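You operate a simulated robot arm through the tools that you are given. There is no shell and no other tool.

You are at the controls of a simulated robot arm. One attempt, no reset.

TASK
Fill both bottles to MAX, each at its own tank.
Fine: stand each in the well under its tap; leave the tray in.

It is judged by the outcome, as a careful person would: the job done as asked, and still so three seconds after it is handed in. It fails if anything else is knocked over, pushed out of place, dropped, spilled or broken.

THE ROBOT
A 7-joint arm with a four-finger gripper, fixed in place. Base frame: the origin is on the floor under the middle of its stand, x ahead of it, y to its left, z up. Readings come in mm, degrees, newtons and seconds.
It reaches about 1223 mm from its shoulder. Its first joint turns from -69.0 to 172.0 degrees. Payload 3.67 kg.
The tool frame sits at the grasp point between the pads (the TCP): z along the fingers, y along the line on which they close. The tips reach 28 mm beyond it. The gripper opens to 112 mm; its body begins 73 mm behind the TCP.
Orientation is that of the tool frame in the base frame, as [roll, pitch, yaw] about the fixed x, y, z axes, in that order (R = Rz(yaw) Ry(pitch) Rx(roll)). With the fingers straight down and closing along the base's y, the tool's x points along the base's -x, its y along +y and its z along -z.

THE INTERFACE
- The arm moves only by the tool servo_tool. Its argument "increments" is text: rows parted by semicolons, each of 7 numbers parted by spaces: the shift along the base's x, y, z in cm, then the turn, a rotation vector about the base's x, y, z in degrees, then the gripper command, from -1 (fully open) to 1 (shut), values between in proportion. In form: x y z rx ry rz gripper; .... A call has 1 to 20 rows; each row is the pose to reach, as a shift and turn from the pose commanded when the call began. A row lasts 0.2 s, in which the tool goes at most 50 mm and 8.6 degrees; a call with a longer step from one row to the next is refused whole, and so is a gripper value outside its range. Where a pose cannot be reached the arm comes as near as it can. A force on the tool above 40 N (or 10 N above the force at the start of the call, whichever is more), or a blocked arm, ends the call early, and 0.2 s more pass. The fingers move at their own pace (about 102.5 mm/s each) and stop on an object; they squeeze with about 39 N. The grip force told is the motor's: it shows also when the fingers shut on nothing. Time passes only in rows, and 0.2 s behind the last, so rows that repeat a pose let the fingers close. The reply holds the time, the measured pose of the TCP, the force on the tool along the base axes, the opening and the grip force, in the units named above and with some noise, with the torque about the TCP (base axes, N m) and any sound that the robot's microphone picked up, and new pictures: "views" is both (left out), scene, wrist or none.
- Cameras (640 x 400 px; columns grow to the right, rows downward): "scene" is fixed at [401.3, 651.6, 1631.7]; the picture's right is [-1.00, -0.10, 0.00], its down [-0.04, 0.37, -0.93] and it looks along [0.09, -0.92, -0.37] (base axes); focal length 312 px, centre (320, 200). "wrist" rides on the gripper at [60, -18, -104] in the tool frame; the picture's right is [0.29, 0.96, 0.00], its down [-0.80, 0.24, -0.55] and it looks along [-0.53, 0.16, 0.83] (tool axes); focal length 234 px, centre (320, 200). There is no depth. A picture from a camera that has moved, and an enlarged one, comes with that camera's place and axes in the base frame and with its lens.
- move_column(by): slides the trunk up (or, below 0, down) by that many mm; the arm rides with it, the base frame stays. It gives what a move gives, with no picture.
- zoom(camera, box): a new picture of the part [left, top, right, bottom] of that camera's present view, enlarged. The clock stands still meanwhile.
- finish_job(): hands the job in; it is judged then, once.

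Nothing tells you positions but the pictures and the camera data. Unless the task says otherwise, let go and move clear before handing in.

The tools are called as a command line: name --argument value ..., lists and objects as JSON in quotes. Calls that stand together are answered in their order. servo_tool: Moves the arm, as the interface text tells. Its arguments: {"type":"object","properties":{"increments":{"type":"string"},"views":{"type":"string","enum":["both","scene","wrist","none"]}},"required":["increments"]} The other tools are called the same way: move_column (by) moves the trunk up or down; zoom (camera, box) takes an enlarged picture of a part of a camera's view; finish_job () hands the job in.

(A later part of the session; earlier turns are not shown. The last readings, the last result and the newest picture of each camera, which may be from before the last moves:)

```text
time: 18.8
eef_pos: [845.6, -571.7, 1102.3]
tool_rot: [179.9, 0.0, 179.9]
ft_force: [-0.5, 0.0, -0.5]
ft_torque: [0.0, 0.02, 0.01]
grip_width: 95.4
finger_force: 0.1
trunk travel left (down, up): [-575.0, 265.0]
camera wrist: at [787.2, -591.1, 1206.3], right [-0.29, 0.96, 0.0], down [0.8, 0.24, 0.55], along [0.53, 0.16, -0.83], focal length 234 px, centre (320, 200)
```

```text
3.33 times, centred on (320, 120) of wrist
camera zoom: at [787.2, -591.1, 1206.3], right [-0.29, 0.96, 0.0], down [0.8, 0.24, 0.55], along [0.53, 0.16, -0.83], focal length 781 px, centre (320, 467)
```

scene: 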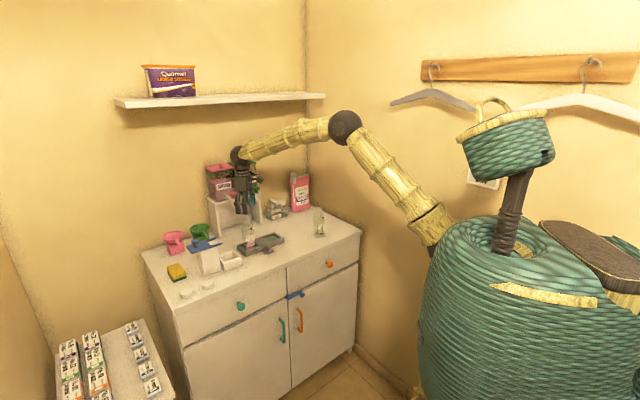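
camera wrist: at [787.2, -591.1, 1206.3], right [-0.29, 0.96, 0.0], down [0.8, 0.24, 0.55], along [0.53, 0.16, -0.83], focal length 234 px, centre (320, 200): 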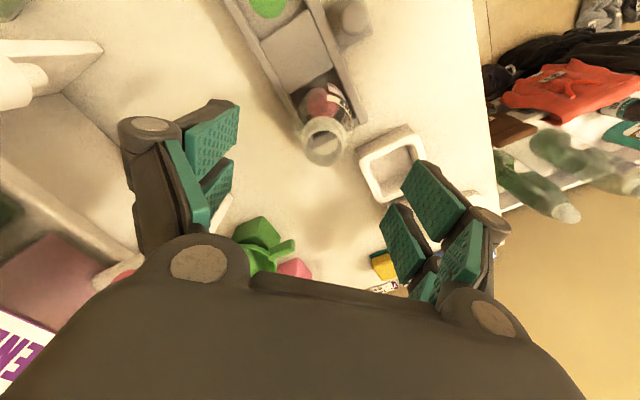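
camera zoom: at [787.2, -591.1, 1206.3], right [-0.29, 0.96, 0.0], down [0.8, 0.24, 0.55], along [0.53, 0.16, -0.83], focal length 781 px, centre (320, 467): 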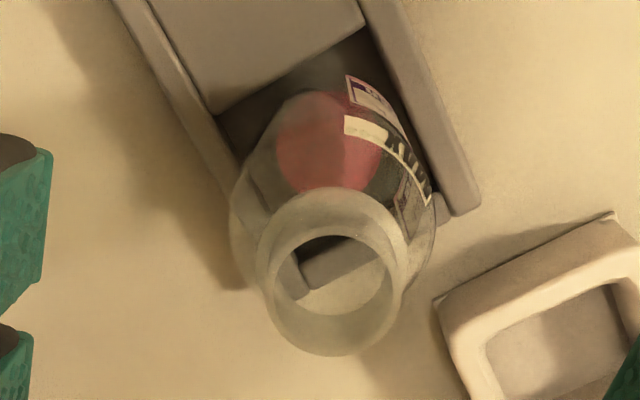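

The softener bottle stands upright in the pink well. Now I'll go above the hand soap bottle at about (546,-746).

servo_tool --increments "0 0 3 0 0 0 -0.7; -1.5 -0.9 4.8 0 0 0 -0.7; -5 -2.9 4.8 0 0 0 -1; -9 -5.2 4.8 0 0 0 -1; -13 -7.5 4.8 0 0 0 -1; -17 -9.9 4.8 0 0 0 -1; -21 -12.2 4.8 0 0 0 -1; -25 -14.5 4.8 0 0 0 -1; -28 -16.3 4.8 0 0 0 -1; -29.96 -17.43 4.8 0 0 0 -1; -29.96 -17.43 4.8 0 0 0 -1; -29.96 -17.43 4.8 0 0 0 -1"

zoom --camera "wrist" --box '[270, 60, 370, 140]'

zoom --camera "scene" --box '[280, 150, 350, 250]'

```text
time: 21.4
eef_pos: [547.0, -747.2, 1150.3]
tool_rot: [180.0, 0.0, -180.0]
ft_force: [-0.7, -0.1, 0.3]
ft_torque: [0.02, -0.01, -0.01]
grip_width: 112.1
finger_force: 0.1
trunk travel left (down, up): [-575.0, 265.0]
camera wrist: at [487.8, -763.5, 1255.7], right [-0.29, 0.96, 0.0], down [0.8, 0.24, 0.55], along [0.53, 0.16, -0.83], focal length 234 px, centre (320, 200)
```

scene: 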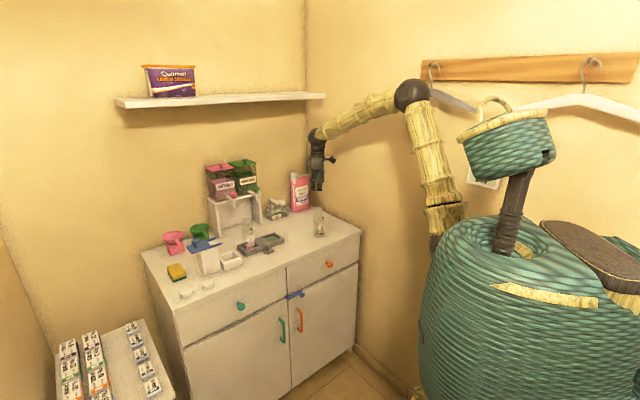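
wrist: 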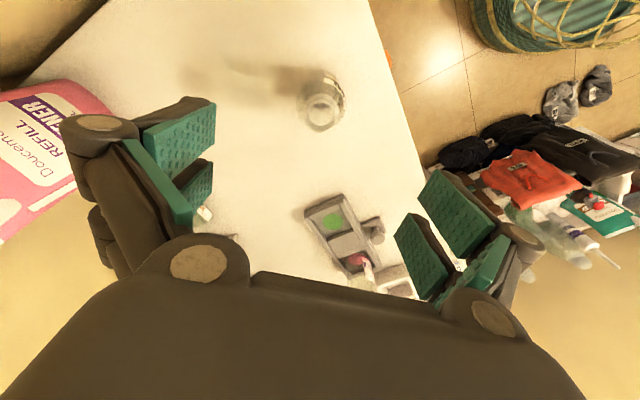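

```text
5.00 times, centred on (320, 100) of wrist
camera zoom: at [487.8, -763.5, 1255.7], right [-0.29, 0.96, 0.0], down [0.8, 0.24, 0.55], along [0.53, 0.16, -0.83], focal length 1171 px, centre (320, 700)
```

zoom: 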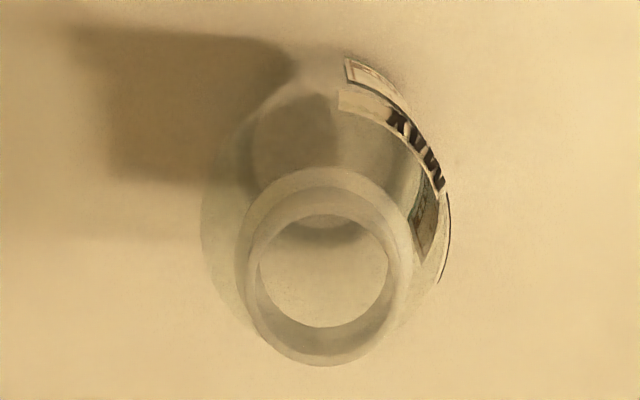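

```text
4.00 times, centred on (315, 200) of scene
camera zoom: at [401.3, 651.6, 1631.7], right [-1.0, -0.1, 0.0], down [-0.04, 0.37, -0.93], along [0.09, -0.92, -0.37], focal length 1249 px, centre (340, 200)
```

zoom: 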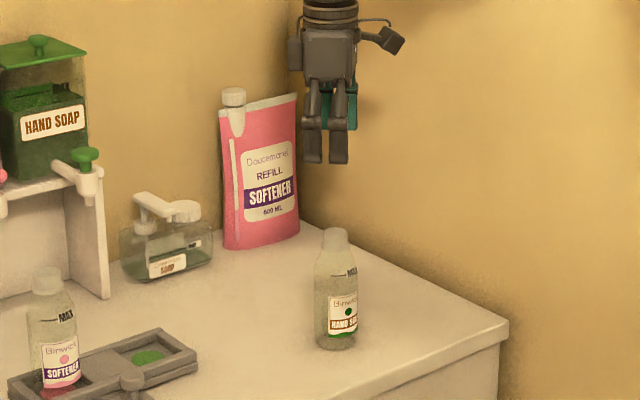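

The hand soap bottle is about 2 mm in −x of the tool. I'll correct, descend around it, and close.

servo_tool --increments "-0.2 0 -4 0 0 0 -1; -0.2 0 -8 0 0 0 -1; -0.2 0 -11 0 0 0 -1; -0.2 0 -14 0 0 0 -1; -0.2 0 -16.5 0 0 0 -1; -0.2 0 -18.9 0 0 0 -1; -0.2 0 -18.9 0 0 0 -1"

zoom --camera "scene" --box '[280, 150, 350, 250]'

```text
time: 23.0
eef_pos: [544.0, -742.9, 961.1]
tool_rot: [180.0, 0.0, -179.9]
ft_force: [0.1, -0.3, 0.1]
ft_torque: [0.0, 0.0, 0.0]
grip_width: 111.9
finger_force: 0.1
trunk travel left (down, up): [-575.0, 265.0]
camera wrist: at [485.0, -762.0, 1065.7], right [-0.29, 0.96, 0.0], down [0.8, 0.24, 0.55], along [0.53, 0.16, -0.83], focal length 234 px, centre (320, 200)
```

scene: 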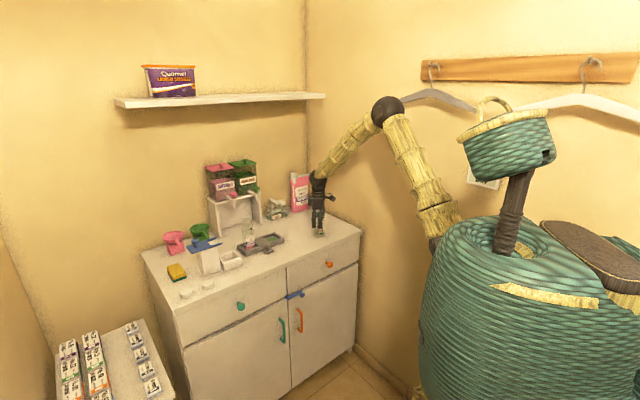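
wrist: 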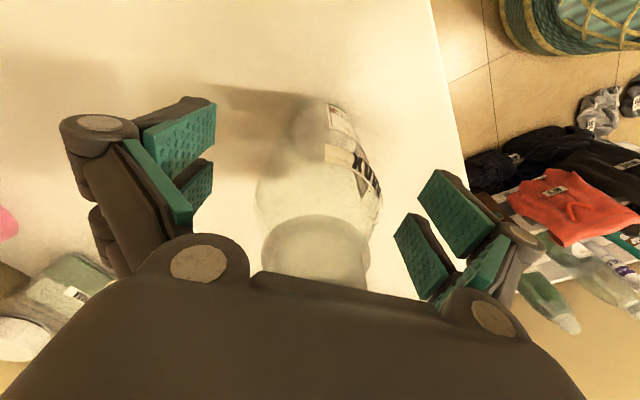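

```text
4.00 times, centred on (315, 200) of scene
camera zoom: at [401.3, 651.6, 1631.7], right [-1.0, -0.1, 0.0], down [-0.04, 0.37, -0.93], along [0.09, -0.92, -0.37], focal length 1249 px, centre (340, 200)
```

zoom: 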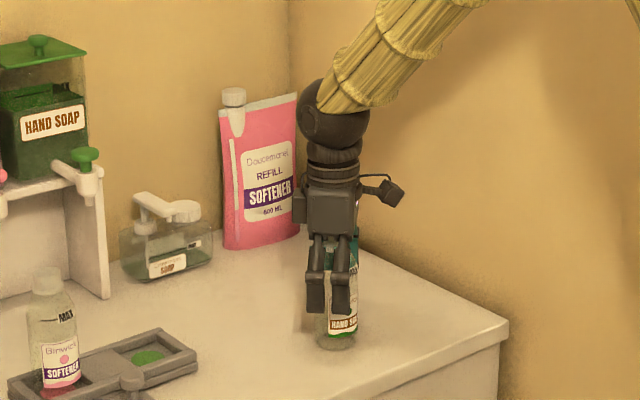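

The tool settled about 3 mm to the +y side of the bottle, so I'll shift −3 mm and then close.

servo_tool --increments "0 -0.3 0 0 0 0 -1; 0 -0.3 0 0 0 0 -1; 0 -0.3 0 0 0 0 0; 0 -0.3 0 0 0 0 0.5; 0 -0.3 0 0 0 0 1; 0 -0.3 0 0 0 0 1; 0 -0.3 0 0 0 0 1"

zoom --camera "scene" --box '[280, 150, 350, 250]'

```text
time: 24.6
eef_pos: [545.1, -746.7, 962.1]
tool_rot: [-180.0, 0.0, -180.0]
ft_force: [-0.5, 0.0, -0.5]
ft_torque: [-0.04, 0.0, 0.02]
grip_width: 52.5
finger_force: 39.0
trunk travel left (down, up): [-575.0, 265.0]
camera wrist: at [486.2, -765.8, 1065.9], right [-0.29, 0.96, 0.0], down [0.8, 0.24, 0.55], along [0.53, 0.16, -0.83], focal length 234 px, centre (320, 200)
```

scene: 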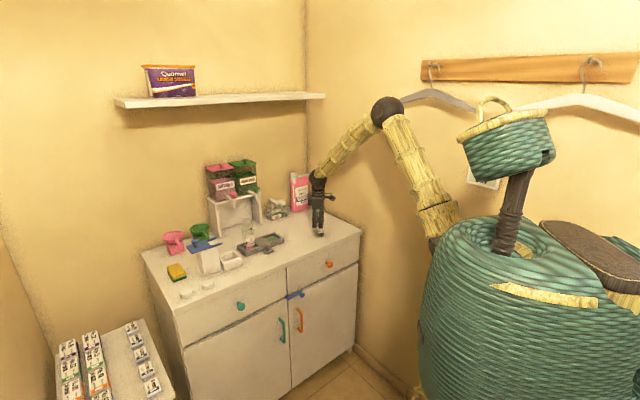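
wrist: 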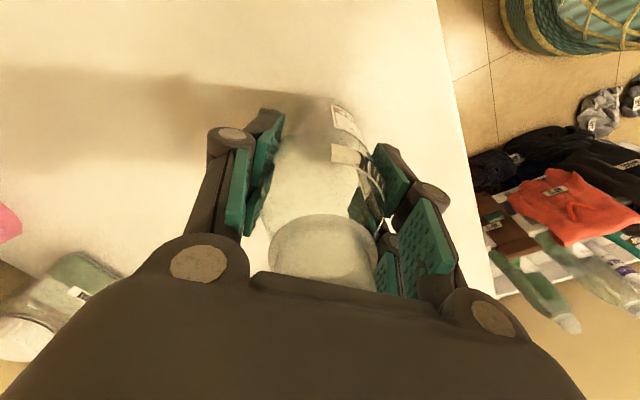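

```text
4.00 times, centred on (315, 200) of scene
camera zoom: at [401.3, 651.6, 1631.7], right [-1.0, -0.1, 0.0], down [-0.04, 0.37, -0.93], along [0.09, -0.92, -0.37], focal length 1249 px, centre (340, 200)
```

zoom: 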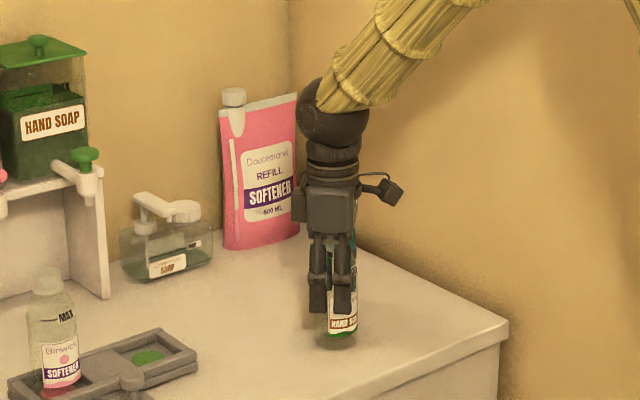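

Gripped. I'll lift it and carry it over the green well at about (760,-656), and check alignment there.

servo_tool --increments "0 0 3 0 0 0 1; 0 0 6 0 0 0 1; 0 0 8.1 0 0 0 1; 3.5 1.5 8.1 0 0 0 1; 7.5 3.2 8.1 0 0 0 1; 11.5 4.9 8.1 0 0 0 1; 15.5 6.5 8.1 0 0 0 1; 19 8 8.1 0 0 0 1; 21.0 8.9 8.1 0 0 0 1; 21.49 9.07 8.1 0 0 0 1; 21.49 9.07 8.1 0 0 0 1; 21.49 9.07 8.1 0 0 0 1"

zoom --camera "wrist" --box '[270, 60, 380, 160]'

zoom --camera "scene" --box '[240, 200, 300, 255]'

```text
time: 27.2
eef_pos: [759.8, -656.9, 1042.7]
tool_rot: [179.9, -0.1, -180.0]
ft_force: [0.8, 0.4, -0.4]
ft_torque: [0.01, 0.0, 0.01]
grip_width: 52.5
finger_force: 39.1
trunk travel left (down, up): [-575.0, 265.0]
camera wrist: at [701.5, -675.4, 1146.5], right [-0.29, 0.96, 0.0], down [0.8, 0.24, 0.55], along [0.53, 0.16, -0.83], focal length 234 px, centre (320, 200)
```

scene: 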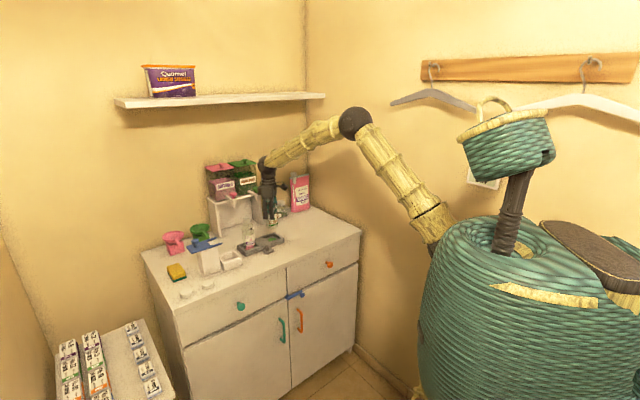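
wrist: 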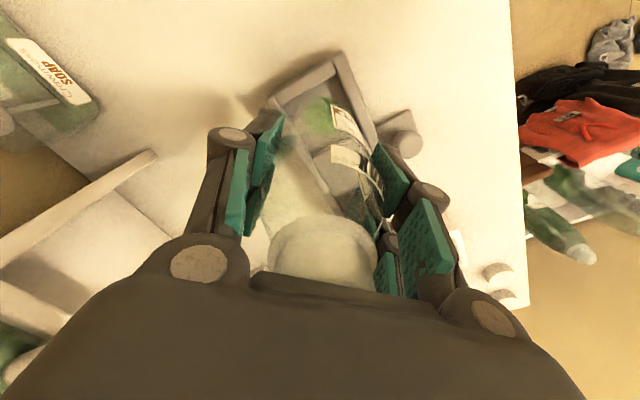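

```text
4.00 times, centred on (325, 110) of wrist
camera zoom: at [701.5, -675.4, 1146.5], right [-0.29, 0.96, 0.0], down [0.8, 0.24, 0.55], along [0.53, 0.16, -0.83], focal length 937 px, centre (300, 560)
```

zoom: 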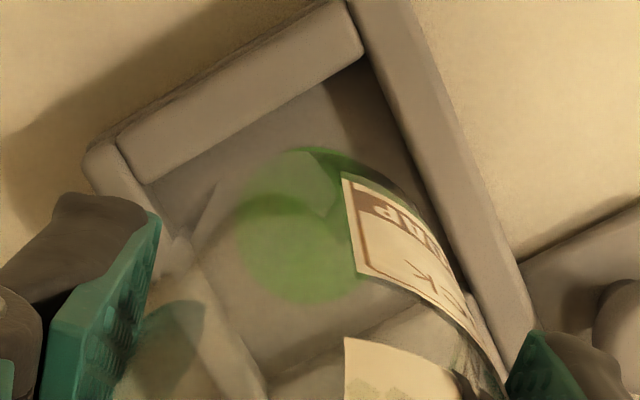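

```text
7.27 times, centred on (270, 228) of scene
camera zoom: at [401.3, 651.6, 1631.7], right [-1.0, -0.1, 0.0], down [-0.04, 0.37, -0.93], along [0.09, -0.92, -0.37], focal length 2270 px, centre (684, 0)
```

zoom: 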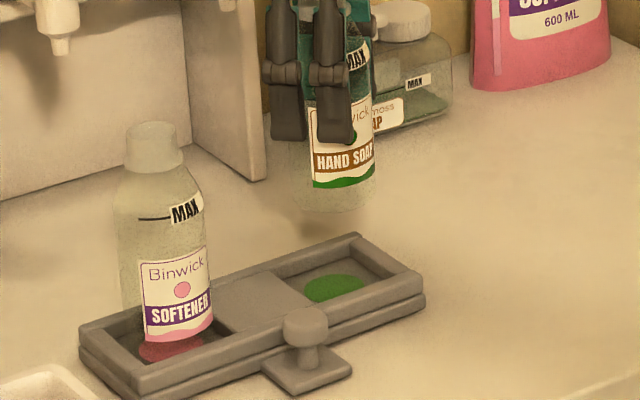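

Alignment needs about +3 mm in y. I'll correct, lower to just above the floor, and check.

servo_tool --increments "0 0.3 0 0 0 0 1; 0 0.3 -2 0 0 0 1; 0 0.3 -3.5 0 0 0 1; 0 0.3 -4.8 0 0 0 1; 0 0.3 -4.8 0 0 0 1; 0 0.3 -4.8 0 0 0 1"

zoom --camera "wrist" --box '[260, 50, 380, 170]'

zoom --camera "scene" --box '[240, 215, 290, 255]'

```text
time: 28.6
eef_pos: [760.5, -654.7, 995.0]
tool_rot: [179.9, 0.0, -180.0]
ft_force: [-0.2, -0.6, 0.2]
ft_torque: [0.0, 0.0, 0.01]
grip_width: 52.6
finger_force: 39.3
trunk travel left (down, up): [-575.0, 265.0]
camera wrist: at [700.9, -672.9, 1099.3], right [-0.29, 0.96, 0.0], down [0.8, 0.24, 0.55], along [0.53, 0.16, -0.83], focal length 234 px, centre (320, 200)
```

scene: 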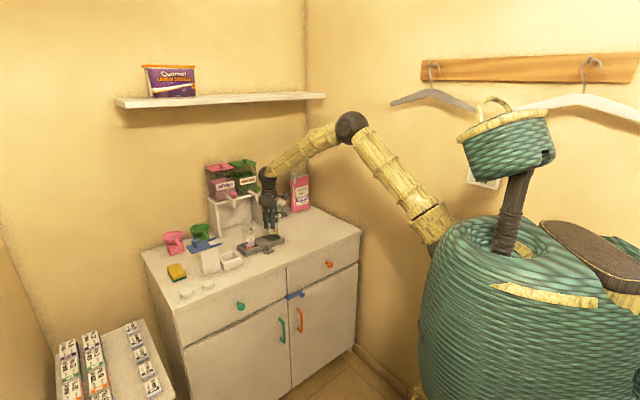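
wrist: 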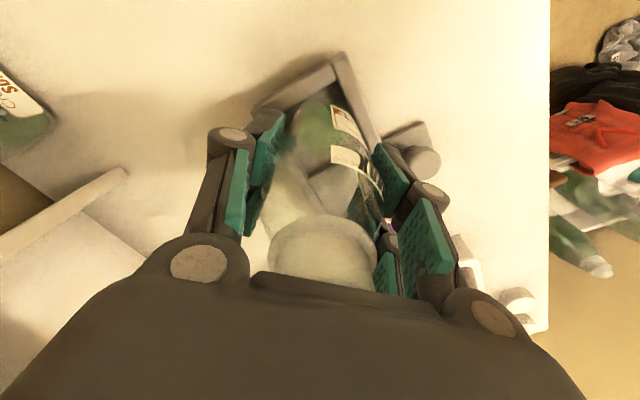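

```text
3.33 times, centred on (320, 110) of wrist
camera zoom: at [700.9, -672.9, 1099.3], right [-0.29, 0.96, 0.0], down [0.8, 0.24, 0.55], along [0.53, 0.16, -0.83], focal length 781 px, centre (320, 500)
```

zoom: 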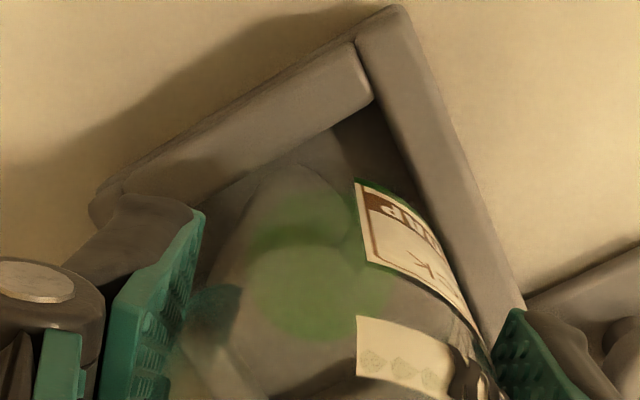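

```text
10.00 times, centred on (265, 235) of scene
camera zoom: at [401.3, 651.6, 1631.7], right [-1.0, -0.1, 0.0], down [-0.04, 0.37, -0.93], along [0.09, -0.92, -0.37], focal length 3122 px, centre (870, -150)
```

zoom: 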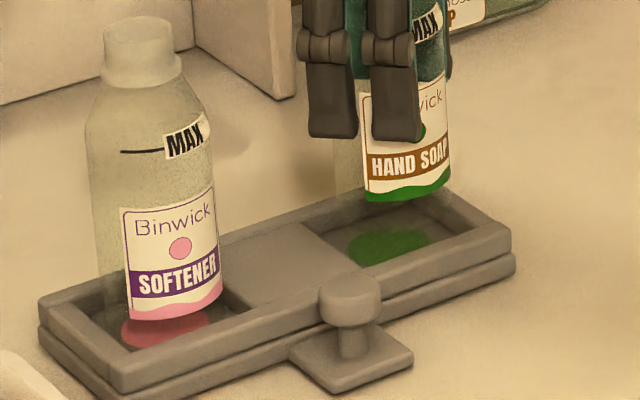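

Aligned within about 1 mm. I'll lower to contact.

servo_tool --increments "0 0 -0.6 0 0 0 1; 0 0 -1.1 0 0 0 1; 0 0 -1.5 0 0 0 1; 0 0 -1.7 0 0 0 1; 0 0 -1.85 0 0 0 1; 0 0 -2.0 0 0 0 1; 0 0 -2.1 0 0 0 1; 0 0 -2.1 0 0 0 1" --views "none"

zoom --camera "scene" --box '[240, 215, 290, 255]'

```text
time: 30.4
eef_pos: [759.5, -654.2, 975.7]
tool_rot: [180.0, 0.1, -179.9]
ft_force: [1.6, -1.9, 7.9]
ft_torque: [-0.15, -0.06, 0.02]
grip_width: 52.5
finger_force: 38.7
trunk travel left (down, up): [-575.0, 265.0]
```

```text
10.00 times, centred on (265, 235) of scene
camera zoom: at [401.3, 651.6, 1631.7], right [-1.0, -0.1, 0.0], down [-0.04, 0.37, -0.93], along [0.09, -0.92, -0.37], focal length 3122 px, centre (870, -150)
```

zoom: 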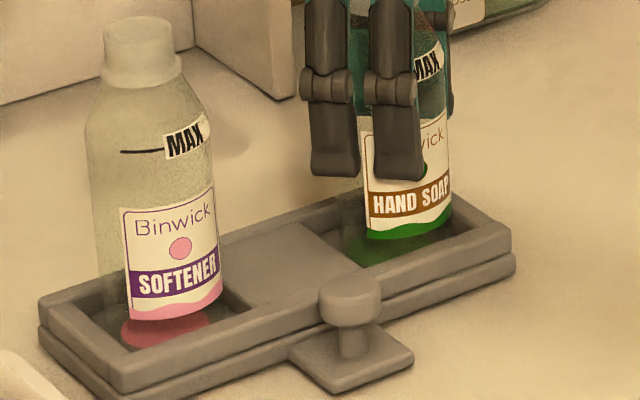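

It's on the floor. I'll relax, open, and rise straight up.

servo_tool --increments "0 0 0.2 0 0 0 1; 0 0 0.2 0 0 0 0.05; 0 0 0.2 0 0 0 -0.2; 0 0 0.2 0 0 0 -0.5; 0 0 0.2 0 0 0 -0.7; 0 0 2 0 0 0 -0.7; 0 0 5 0 0 0 -0.7; 0 0 9 0 0 0 -0.7; 0 0 13 0 0 0 -0.7; 0 0 17 0 0 0 -0.7; 0 0 17 0 0 0 -0.7"

zoom --camera "scene" --box '[235, 200, 295, 255]'

zoom --camera "wrist" --box '[250, 60, 410, 200]'

```text
time: 32.8
eef_pos: [761.2, -654.0, 1142.6]
tool_rot: [179.9, -0.2, -180.0]
ft_force: [0.2, 0.2, 0.3]
ft_torque: [0.01, -0.01, 0.01]
grip_width: 95.1
finger_force: 0.2
trunk travel left (down, up): [-575.0, 265.0]
camera wrist: at [703.2, -672.9, 1246.4], right [-0.29, 0.96, 0.0], down [0.8, 0.24, 0.55], along [0.53, 0.16, -0.83], focal length 234 px, centre (320, 200)
```

scene: 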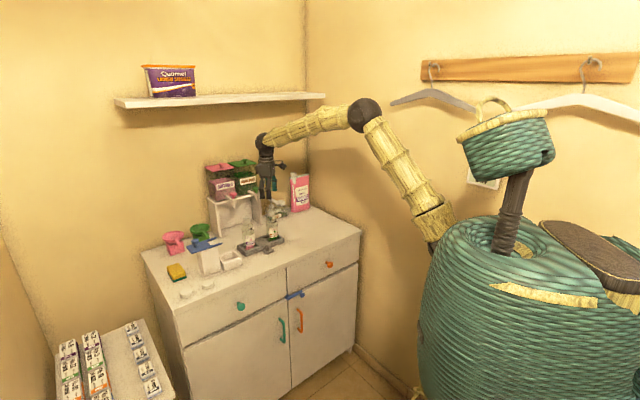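
wrist: 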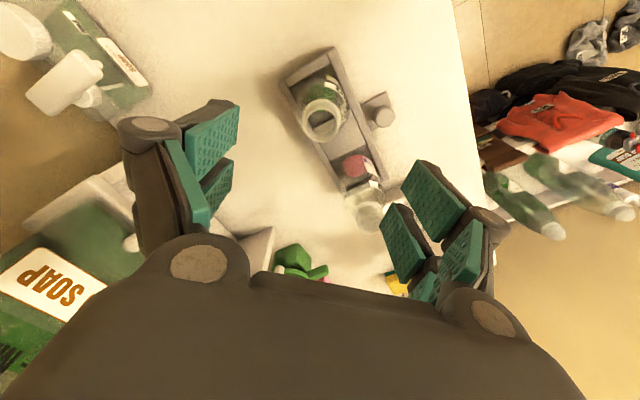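

```text
7.27 times, centred on (265, 228) of scene
camera zoom: at [401.3, 651.6, 1631.7], right [-1.0, -0.1, 0.0], down [-0.04, 0.37, -0.93], along [0.09, -0.92, -0.37], focal length 2270 px, centre (720, 0)
```

zoom: 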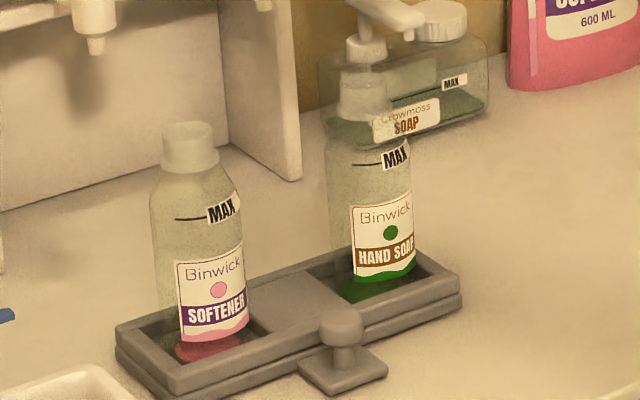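

```text
2.86 times, centred on (330, 130) of wrist
camera zoom: at [703.2, -672.9, 1246.4], right [-0.29, 0.96, 0.0], down [0.8, 0.24, 0.55], along [0.53, 0.16, -0.83], focal length 669 px, centre (291, 400)
```

zoom: 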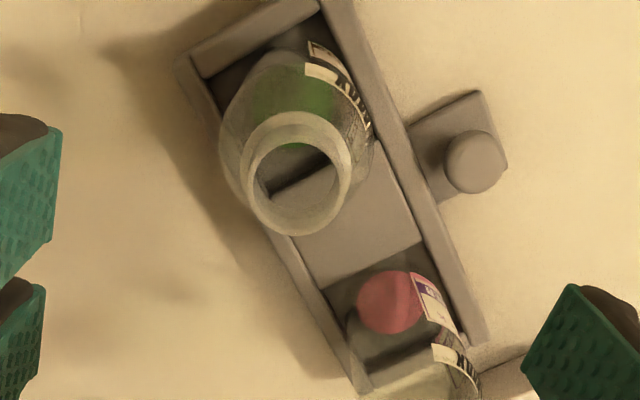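

Both bottles stand upright in their own wells. Before sliding the tray I want precise tap positions, so I'll turn the tool to face the stand and look from above.

servo_tool --increments "0 1.5 3 0 0 -7.5 -0.7; 0 3 6 0 0 -15 -0.7; 0 4.5 9 0 0 -22.5 -0.7; 0 6 11 0 0 -30 -1; 0 8 11 0 0 -37.5 -1; 0 9.5 11 0 0 -45 -1; 0 9.5 11 0 0 -45 -1; 0 9.5 11 0 0 -45 -1"

zoom --camera "wrist" --box '[220, 60, 420, 260]'

zoom --camera "scene" --box '[200, 155, 290, 225]'

```text
time: 34.6
eef_pos: [758.6, -558.7, 1254.7]
tool_rot: [-180.0, 0.0, 135.0]
ft_force: [-0.5, 0.1, 0.2]
ft_torque: [-0.02, 0.0, 0.03]
grip_width: 112.2
finger_force: 0.0
trunk travel left (down, up): [-575.0, 265.0]
camera wrist: at [705.4, -529.0, 1358.2], right [0.47, 0.88, 0.0], down [0.73, -0.39, 0.55], along [0.49, -0.26, -0.83], focal length 234 px, centre (320, 200)
```

scene: 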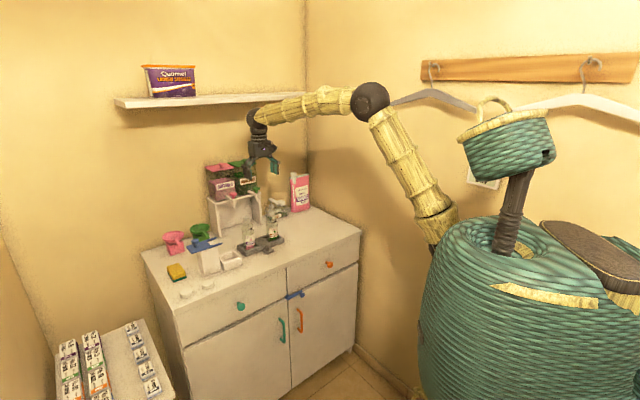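
wrist: 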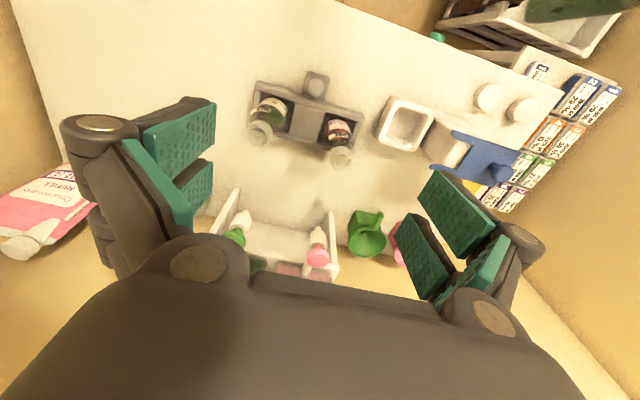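

```text
2.00 times, centred on (320, 160) of wrist
camera zoom: at [705.4, -529.0, 1358.2], right [0.47, 0.88, 0.0], down [0.73, -0.39, 0.55], along [0.49, -0.26, -0.83], focal length 468 px, centre (320, 280)
```

zoom: 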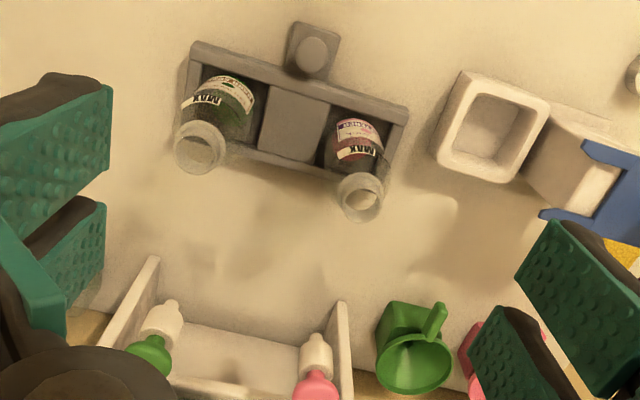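

```text
5.71 times, centred on (245, 190) of scene
camera zoom: at [401.3, 651.6, 1631.7], right [-1.0, -0.1, 0.0], down [-0.04, 0.37, -0.93], along [0.09, -0.92, -0.37], focal length 1784 px, centre (749, 257)
```

zoom: 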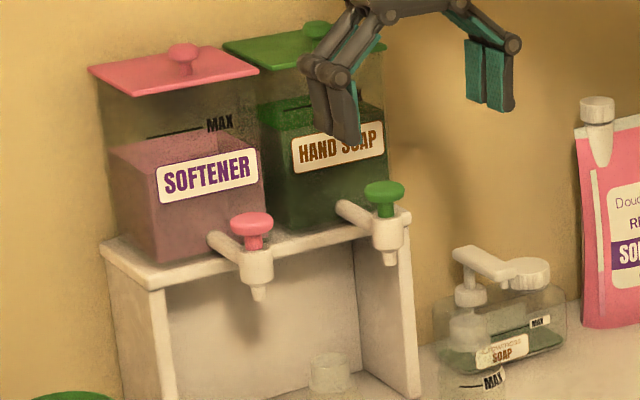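

The spouts are near (938,-657) and (852,-744), so the tray must slide about 127 mm toward the wall. Its knob is near (756,-562), almost directly below the tool. I'll narrow the fingers and come down partway beside the bottles.

servo_tool --increments "-0.3 -0.35 -4 0 0 0 -0.1; -0.3 -0.35 -8 0 0 0 -0.1; -0.3 -0.35 -12 0 0 0 -0.1; -0.3 -0.35 -16 0 0 0 -0.1; -0.3 -0.35 -19 0 0 0 -0.1; -0.3 -0.35 -19 0 0 0 -0.1; -0.3 -0.35 -19 0 0 0 -0.1"

zoom --camera "wrist" --box '[220, 40, 420, 220]'

zoom --camera "scene" --box '[230, 190, 300, 260]'

```text
time: 36.2
eef_pos: [756.2, -562.9, 1064.5]
tool_rot: [-180.0, 0.0, 134.9]
ft_force: [0.0, 0.0, 0.2]
ft_torque: [0.01, -0.02, 0.02]
grip_width: 61.8
finger_force: 0.0
trunk travel left (down, up): [-575.0, 265.0]
camera wrist: at [702.6, -534.2, 1167.9], right [0.47, 0.88, 0.0], down [0.73, -0.39, 0.55], along [0.49, -0.26, -0.83], focal length 234 px, centre (320, 200)
```

scene: 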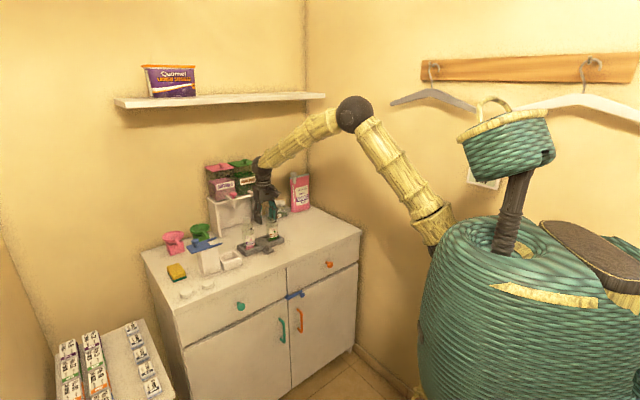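
wrist: 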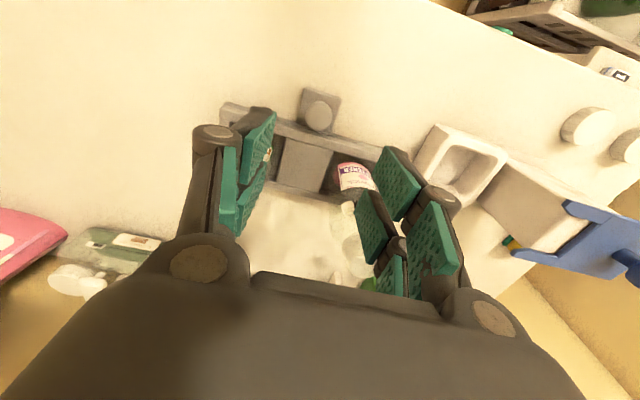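

```text
2.22 times, centred on (320, 130) of wrist
camera zoom: at [702.6, -534.2, 1167.9], right [0.47, 0.88, 0.0], down [0.73, -0.39, 0.55], along [0.49, -0.26, -0.83], focal length 520 px, centre (320, 356)
```

zoom: 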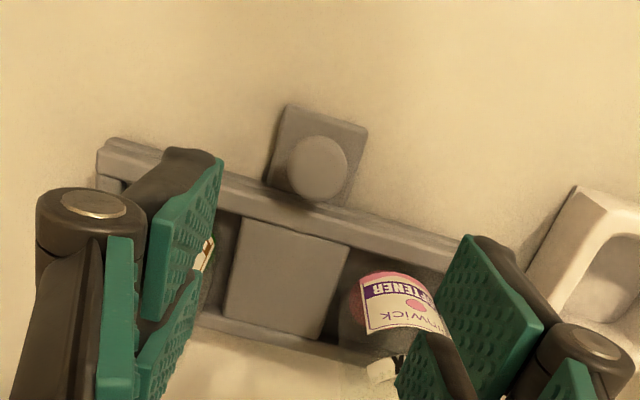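

```text
5.71 times, centred on (265, 225) of scene
camera zoom: at [401.3, 651.6, 1631.7], right [-1.0, -0.1, 0.0], down [-0.04, 0.37, -0.93], along [0.09, -0.92, -0.37], focal length 1784 px, centre (634, 57)
```

zoom: 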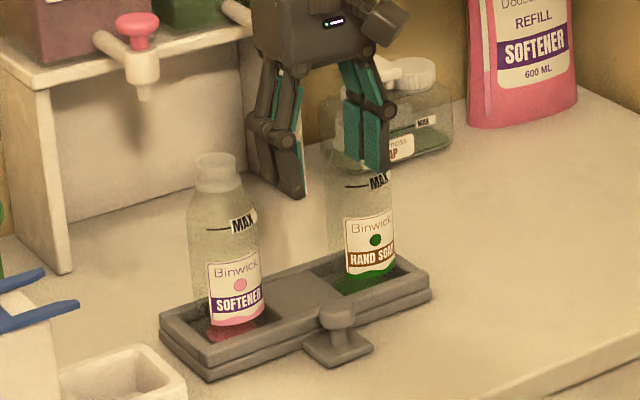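

The knob is directly beneath (predicted and seen positions agree to 1 mm), and there's about 14 mm between finger edges and bottles. I'll descend slowly to knob height with a slight offset to the front.

servo_tool --increments "-0.2 0.2 -3 0 0 0 -0.1; -0.2 0.2 -6 0 0 0 -0.1; -0.2 0.2 -9 0 0 0 -0.1; -0.2 0.2 -11.5 0 0 0 -0.1; -0.2 0.2 -13 0 0 0 -0.1; -0.2 0.2 -13.6 0 0 0 -0.1; -0.2 0.2 -13.6 0 0 0 -0.1"

zoom --camera "wrist" --box '[220, 40, 420, 220]'

zoom --camera "scene" --box '[230, 190, 300, 260]'

```text
time: 37.8
eef_pos: [754.9, -560.6, 929.0]
tool_rot: [179.9, 0.1, 135.0]
ft_force: [0.4, 0.6, 0.2]
ft_torque: [0.0, 0.01, 0.0]
grip_width: 61.8
finger_force: 0.1
trunk travel left (down, up): [-575.0, 265.0]
camera wrist: at [699.6, -531.4, 1032.0], right [0.47, 0.88, 0.0], down [0.73, -0.39, 0.55], along [0.49, -0.26, -0.83], focal length 234 px, centre (320, 200)
```

scene: 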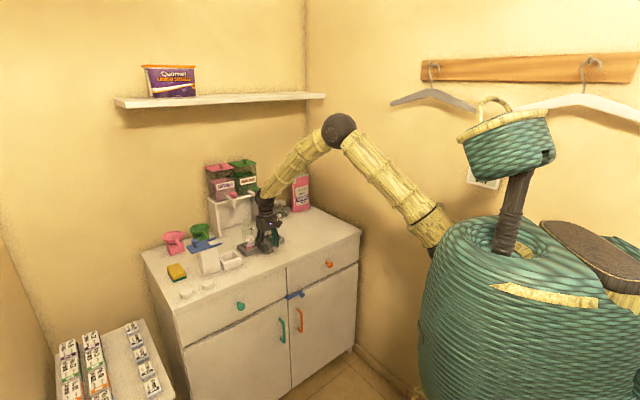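
wrist: 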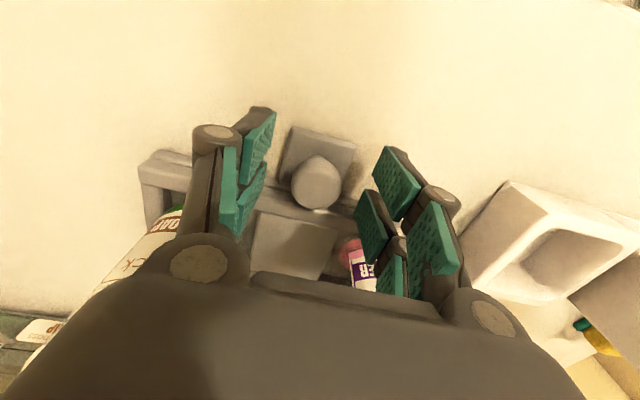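

```text
2.22 times, centred on (320, 130) of wrist
camera zoom: at [699.6, -531.4, 1032.0], right [0.47, 0.88, 0.0], down [0.73, -0.39, 0.55], along [0.49, -0.26, -0.83], focal length 520 px, centre (320, 356)
```

zoom: 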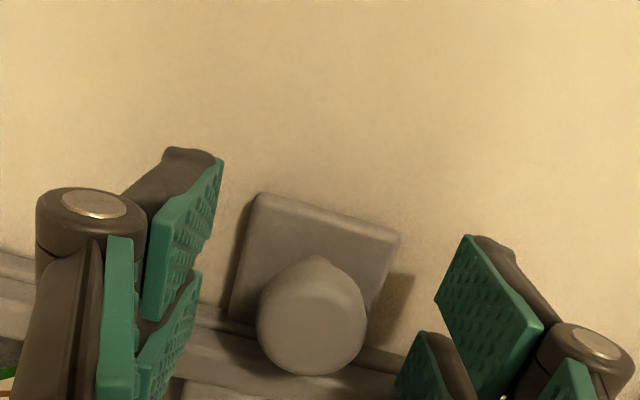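

```text
5.71 times, centred on (265, 225) of scene
camera zoom: at [401.3, 651.6, 1631.7], right [-1.0, -0.1, 0.0], down [-0.04, 0.37, -0.93], along [0.09, -0.92, -0.37], focal length 1784 px, centre (634, 57)
```

zoom: 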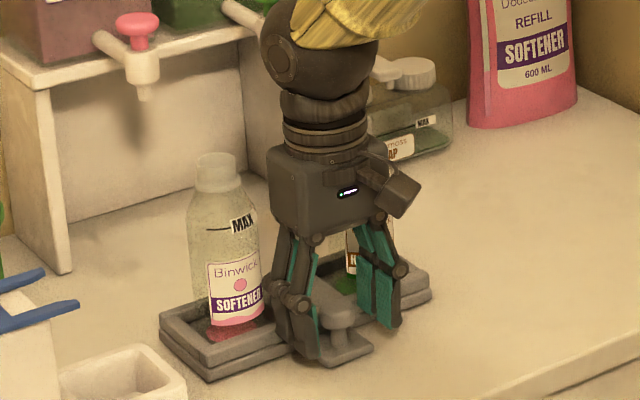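

Knob centred between the fingers. I'll go down 6 mm more and close on it.

servo_tool --increments "0 0 -0.6 0 0 0 -0.1; 0 0 -0.6 0 0 0 0.2; 0 0 -0.6 0 0 0 0.4; 0 0 -0.6 0 0 0 0.7; 0 0 -0.6 0 0 0 1; 0 0 -0.6 0 0 0 1"

zoom --camera "scene" --box '[230, 190, 300, 260]'

```text
time: 39.2
eef_pos: [754.0, -561.6, 922.7]
tool_rot: [179.9, 0.0, 135.0]
ft_force: [-4.3, -3.0, 0.2]
ft_torque: [-0.05, 0.05, -0.03]
grip_width: 25.8
finger_force: 44.8
trunk travel left (down, up): [-575.0, 265.0]
camera wrist: at [699.5, -532.7, 1026.2], right [0.47, 0.88, 0.0], down [0.73, -0.39, 0.55], along [0.49, -0.26, -0.83], focal length 234 px, centre (320, 200)
```

scene: 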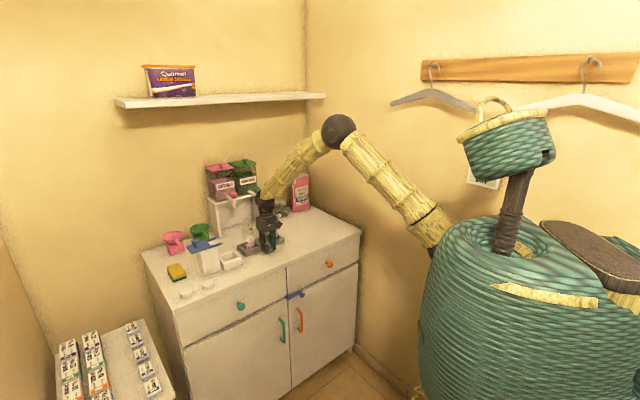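
wrist: 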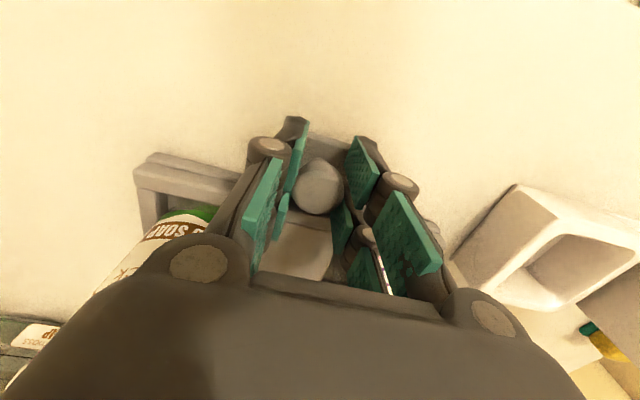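

```text
5.71 times, centred on (265, 225) of scene
camera zoom: at [401.3, 651.6, 1631.7], right [-1.0, -0.1, 0.0], down [-0.04, 0.37, -0.93], along [0.09, -0.92, -0.37], focal length 1784 px, centre (634, 57)
```

zoom: 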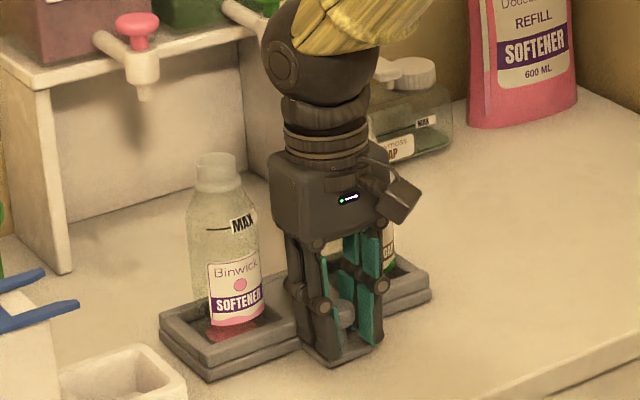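

Knob is held at 25.8 mm. I'll slide it toward the wall by a first slow 20 mm to see whether the tray follows freely.

servo_tool --increments "0.2 -0.2 0 0 0 0 1; 0.5 -0.5 0 0 0 0 1; 0.8 -0.8 0 0 0 0 1; 1.1 -1.1 0 0 0 0 1; 1.4 -1.4 0 0 0 0 1; 1.4 -1.4 0 0 0 0 1"

zoom --camera "scene" --box '[230, 190, 300, 260]'

```text
time: 40.6
eef_pos: [767.3, -575.8, 922.4]
tool_rot: [-180.0, 0.0, 135.0]
ft_force: [-10.2, -8.9, 0.9]
ft_torque: [-0.14, 0.09, -0.06]
grip_width: 25.7
finger_force: 44.8
trunk travel left (down, up): [-575.0, 265.0]
camera wrist: at [714.0, -547.2, 1026.2], right [0.47, 0.88, 0.0], down [0.73, -0.39, 0.55], along [0.49, -0.26, -0.83], focal length 234 px, centre (320, 200)
```

scene: 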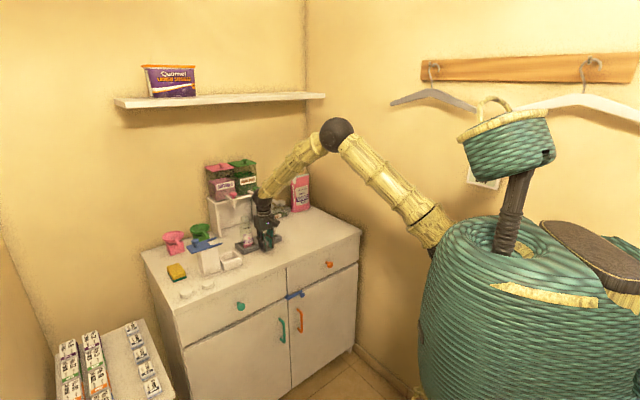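
wrist: 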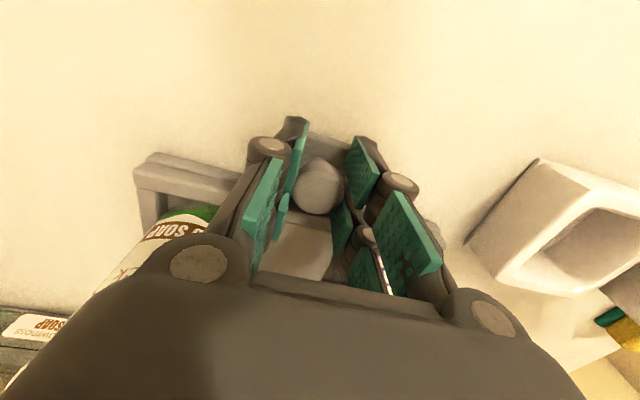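

```text
5.71 times, centred on (265, 225) of scene
camera zoom: at [401.3, 651.6, 1631.7], right [-1.0, -0.1, 0.0], down [-0.04, 0.37, -0.93], along [0.09, -0.92, -0.37], focal length 1784 px, centre (634, 57)
```

zoom: 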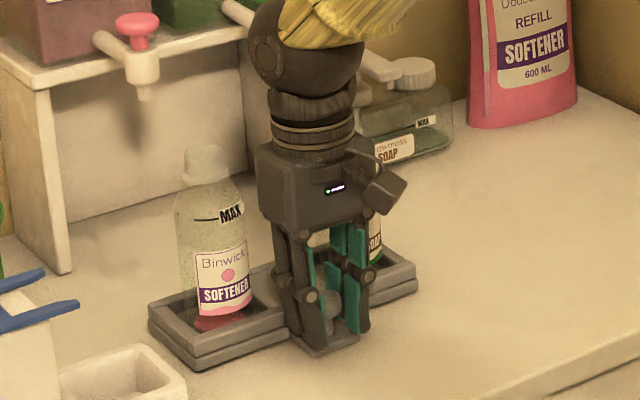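

The tray follows on a guided straight slide, with about 13 N building up sideways. I'll ease the tool sideways along (−,−) to cancel that and go on.

servo_tool --increments "-0.1 -0.1 0 0 0 0 1; -0.2 -0.2 0 0 0 0 1; -0.2 -0.2 0 0 0 0 1" --views "none"

```text
time: 41.4
eef_pos: [767.1, -576.3, 922.0]
tool_rot: [180.0, -0.1, 135.2]
ft_force: [4.0, 3.1, -4.5]
ft_torque: [-0.03, -0.11, 0.18]
grip_width: 26.0
finger_force: 44.7
trunk travel left (down, up): [-575.0, 265.0]
```

servo_tool --increments "0.35 -0.35 0 0 0 0 1; 0.7 -0.7 0 0 0 0 1; 1.05 -1.05 0 0 0 0 1; 1.4 -1.4 0 0 0 0 1; 1.75 -1.75 0 0 0 0 1; 2.1 -2.1 0 0 0 0 1; 2.1 -2.1 0 0 0 0 1" --views "scene"

zoom --camera "scene" --box '[225, 180, 295, 250]'

```text
time: 43.0
eef_pos: [788.6, -597.5, 921.5]
tool_rot: [-179.9, 0.1, 135.2]
ft_force: [14.7, 14.0, -5.5]
ft_torque: [0.13, -0.12, 0.07]
grip_width: 25.9
finger_force: 45.1
trunk travel left (down, up): [-575.0, 265.0]
```

scene: 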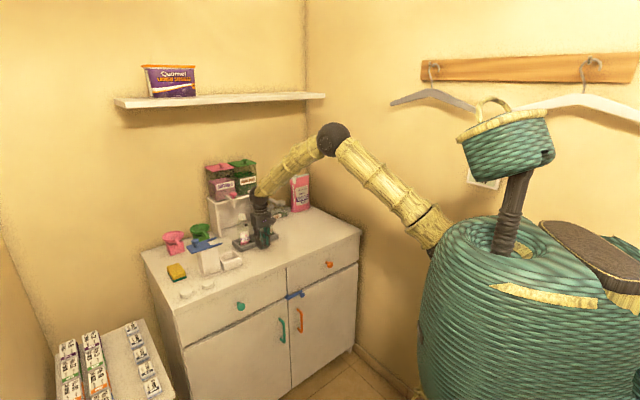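

```text
5.71 times, centred on (260, 215) of scene
camera zoom: at [401.3, 651.6, 1631.7], right [-1.0, -0.1, 0.0], down [-0.04, 0.37, -0.93], along [0.09, -0.92, -0.37], focal length 1784 px, centre (663, 114)
```

zoom: 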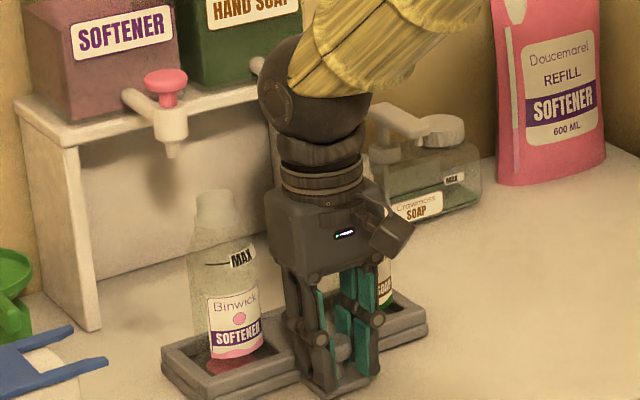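

servo_tool --increments "0.1 0.1 0 0 0 0 1; 0.2 0.2 0 0 0 0 1; 0.2 0.2 0 0 0 0 1" --views "none"

servo_tool --increments "0.35 -0.35 0 0 0 0 1; 0.7 -0.7 0 0 0 0 1; 1.05 -1.05 0 0 0 0 1; 1.4 -1.4 0 0 0 0 1; 1.75 -1.75 0 0 0 0 1; 1.75 -1.75 0 0 0 0 1" --views "scene"

zoom --camera "scene" --box '[220, 170, 290, 240]'

```text
time: 43.8
eef_pos: [788.4, -597.2, 921.3]
tool_rot: [-179.9, -0.1, 134.9]
ft_force: [4.0, 1.7, -1.8]
ft_torque: [-0.28, -0.22, -0.08]
grip_width: 26.0
finger_force: 44.9
trunk travel left (down, up): [-575.0, 265.0]
```

```text
time: 45.2
eef_pos: [805.6, -615.5, 921.1]
tool_rot: [180.0, -0.1, 134.9]
ft_force: [-4.7, -5.8, -0.3]
ft_torque: [0.21, 0.37, -0.06]
grip_width: 25.7
finger_force: 45.3
trunk travel left (down, up): [-575.0, 265.0]
```

scene: 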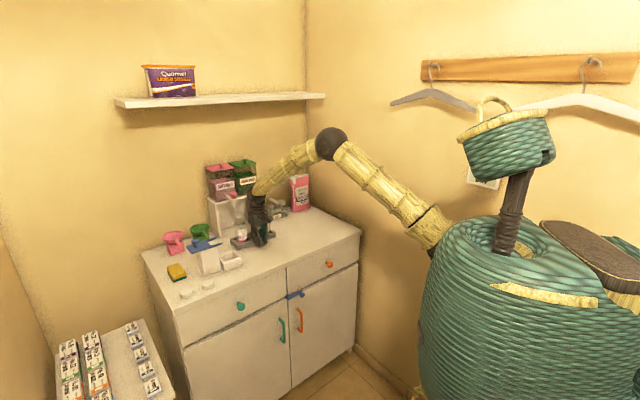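

```text
5.71 times, centred on (255, 205) of scene
camera zoom: at [401.3, 651.6, 1631.7], right [-1.0, -0.1, 0.0], down [-0.04, 0.37, -0.93], along [0.09, -0.92, -0.37], focal length 1784 px, centre (691, 171)
```

zoom: 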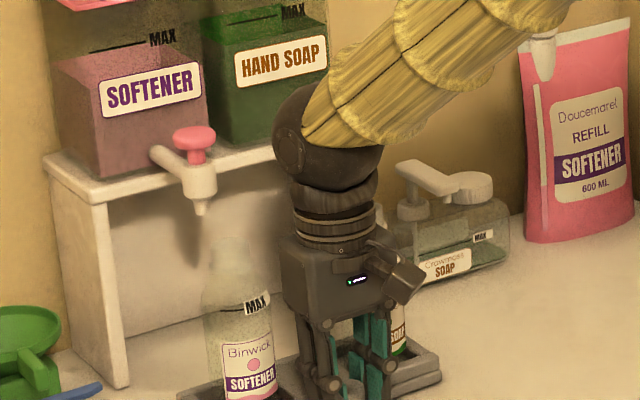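

About 75 mm done. I'll continue 24 mm and check the clearance between bottle mouths and spouts.

servo_tool --increments "0.35 -0.35 0 0 0 0 1; 0.7 -0.7 0 0 0 0 1; 1.05 -1.05 0 0 0 0 1; 1.4 -1.4 0 0 0 0 1; 1.7 -1.7 0 0 0 0 1; 1.7 -1.7 0 0 0 0 1" --views "both"

zoom --camera "scene" --box '[225, 180, 275, 230]'

```text
time: 46.6
eef_pos: [821.7, -630.6, 922.7]
tool_rot: [179.9, 0.1, 135.1]
ft_force: [-10.4, -10.7, 1.6]
ft_torque: [-0.17, 0.05, -0.05]
grip_width: 25.7
finger_force: 45.0
trunk travel left (down, up): [-575.0, 265.0]
camera wrist: at [769.2, -602.4, 1026.2], right [0.47, 0.88, 0.0], down [0.73, -0.39, 0.55], along [0.49, -0.26, -0.83], focal length 234 px, centre (320, 200)
```

scene: 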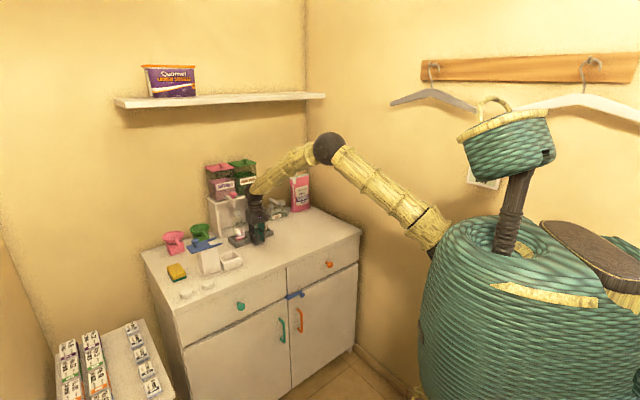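
wrist: 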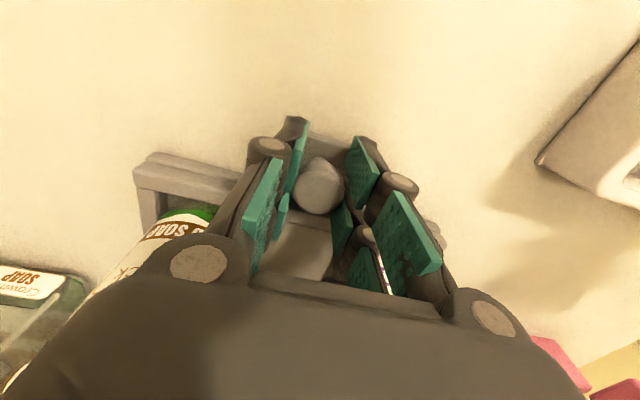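

```text
8.00 times, centred on (250, 205) of scene
camera zoom: at [401.3, 651.6, 1631.7], right [-1.0, -0.1, 0.0], down [-0.04, 0.37, -0.93], along [0.09, -0.92, -0.37], focal length 2497 px, centre (880, 160)
```

zoom: 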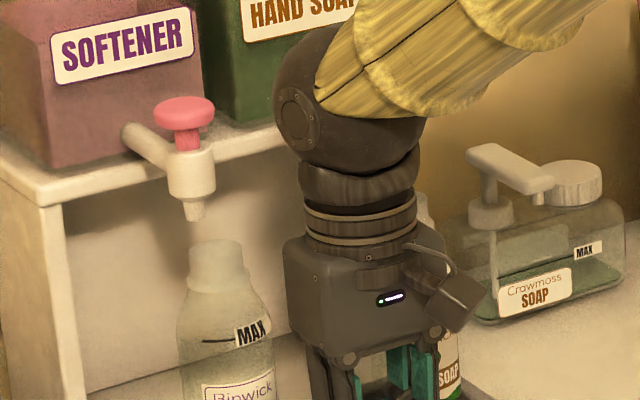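

About 97 mm done; the mouth passes clear below the spout and needs about 28 mm more. I'll correct sideways and continue.

servo_tool --increments "0.1 -0.3 0 0 0 0 1; 0.4 -0.6 0 0 0 0 1; 0.75 -0.95 0 0 0 0 1; 1.1 -1.3 0 0 0 0 1; 1.1 -1.3 0 0 0 0 1" --views "none"

zoom --camera "scene" --box '[225, 180, 275, 230]'

```text
time: 47.8
eef_pos: [835.8, -644.3, 923.2]
tool_rot: [179.8, -0.1, 135.1]
ft_force: [-2.1, -2.5, 0.7]
ft_torque: [0.24, 0.3, 0.02]
grip_width: 25.8
finger_force: 45.7
trunk travel left (down, up): [-575.0, 265.0]
```

```text
8.00 times, centred on (250, 205) of scene
camera zoom: at [401.3, 651.6, 1631.7], right [-1.0, -0.1, 0.0], down [-0.04, 0.37, -0.93], along [0.09, -0.92, -0.37], focal length 2497 px, centre (880, 160)
```

zoom: 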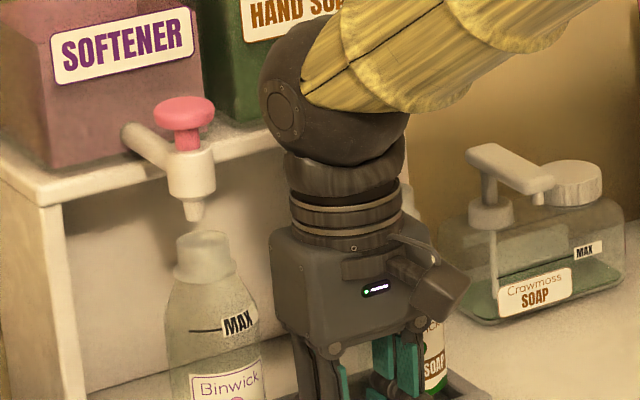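

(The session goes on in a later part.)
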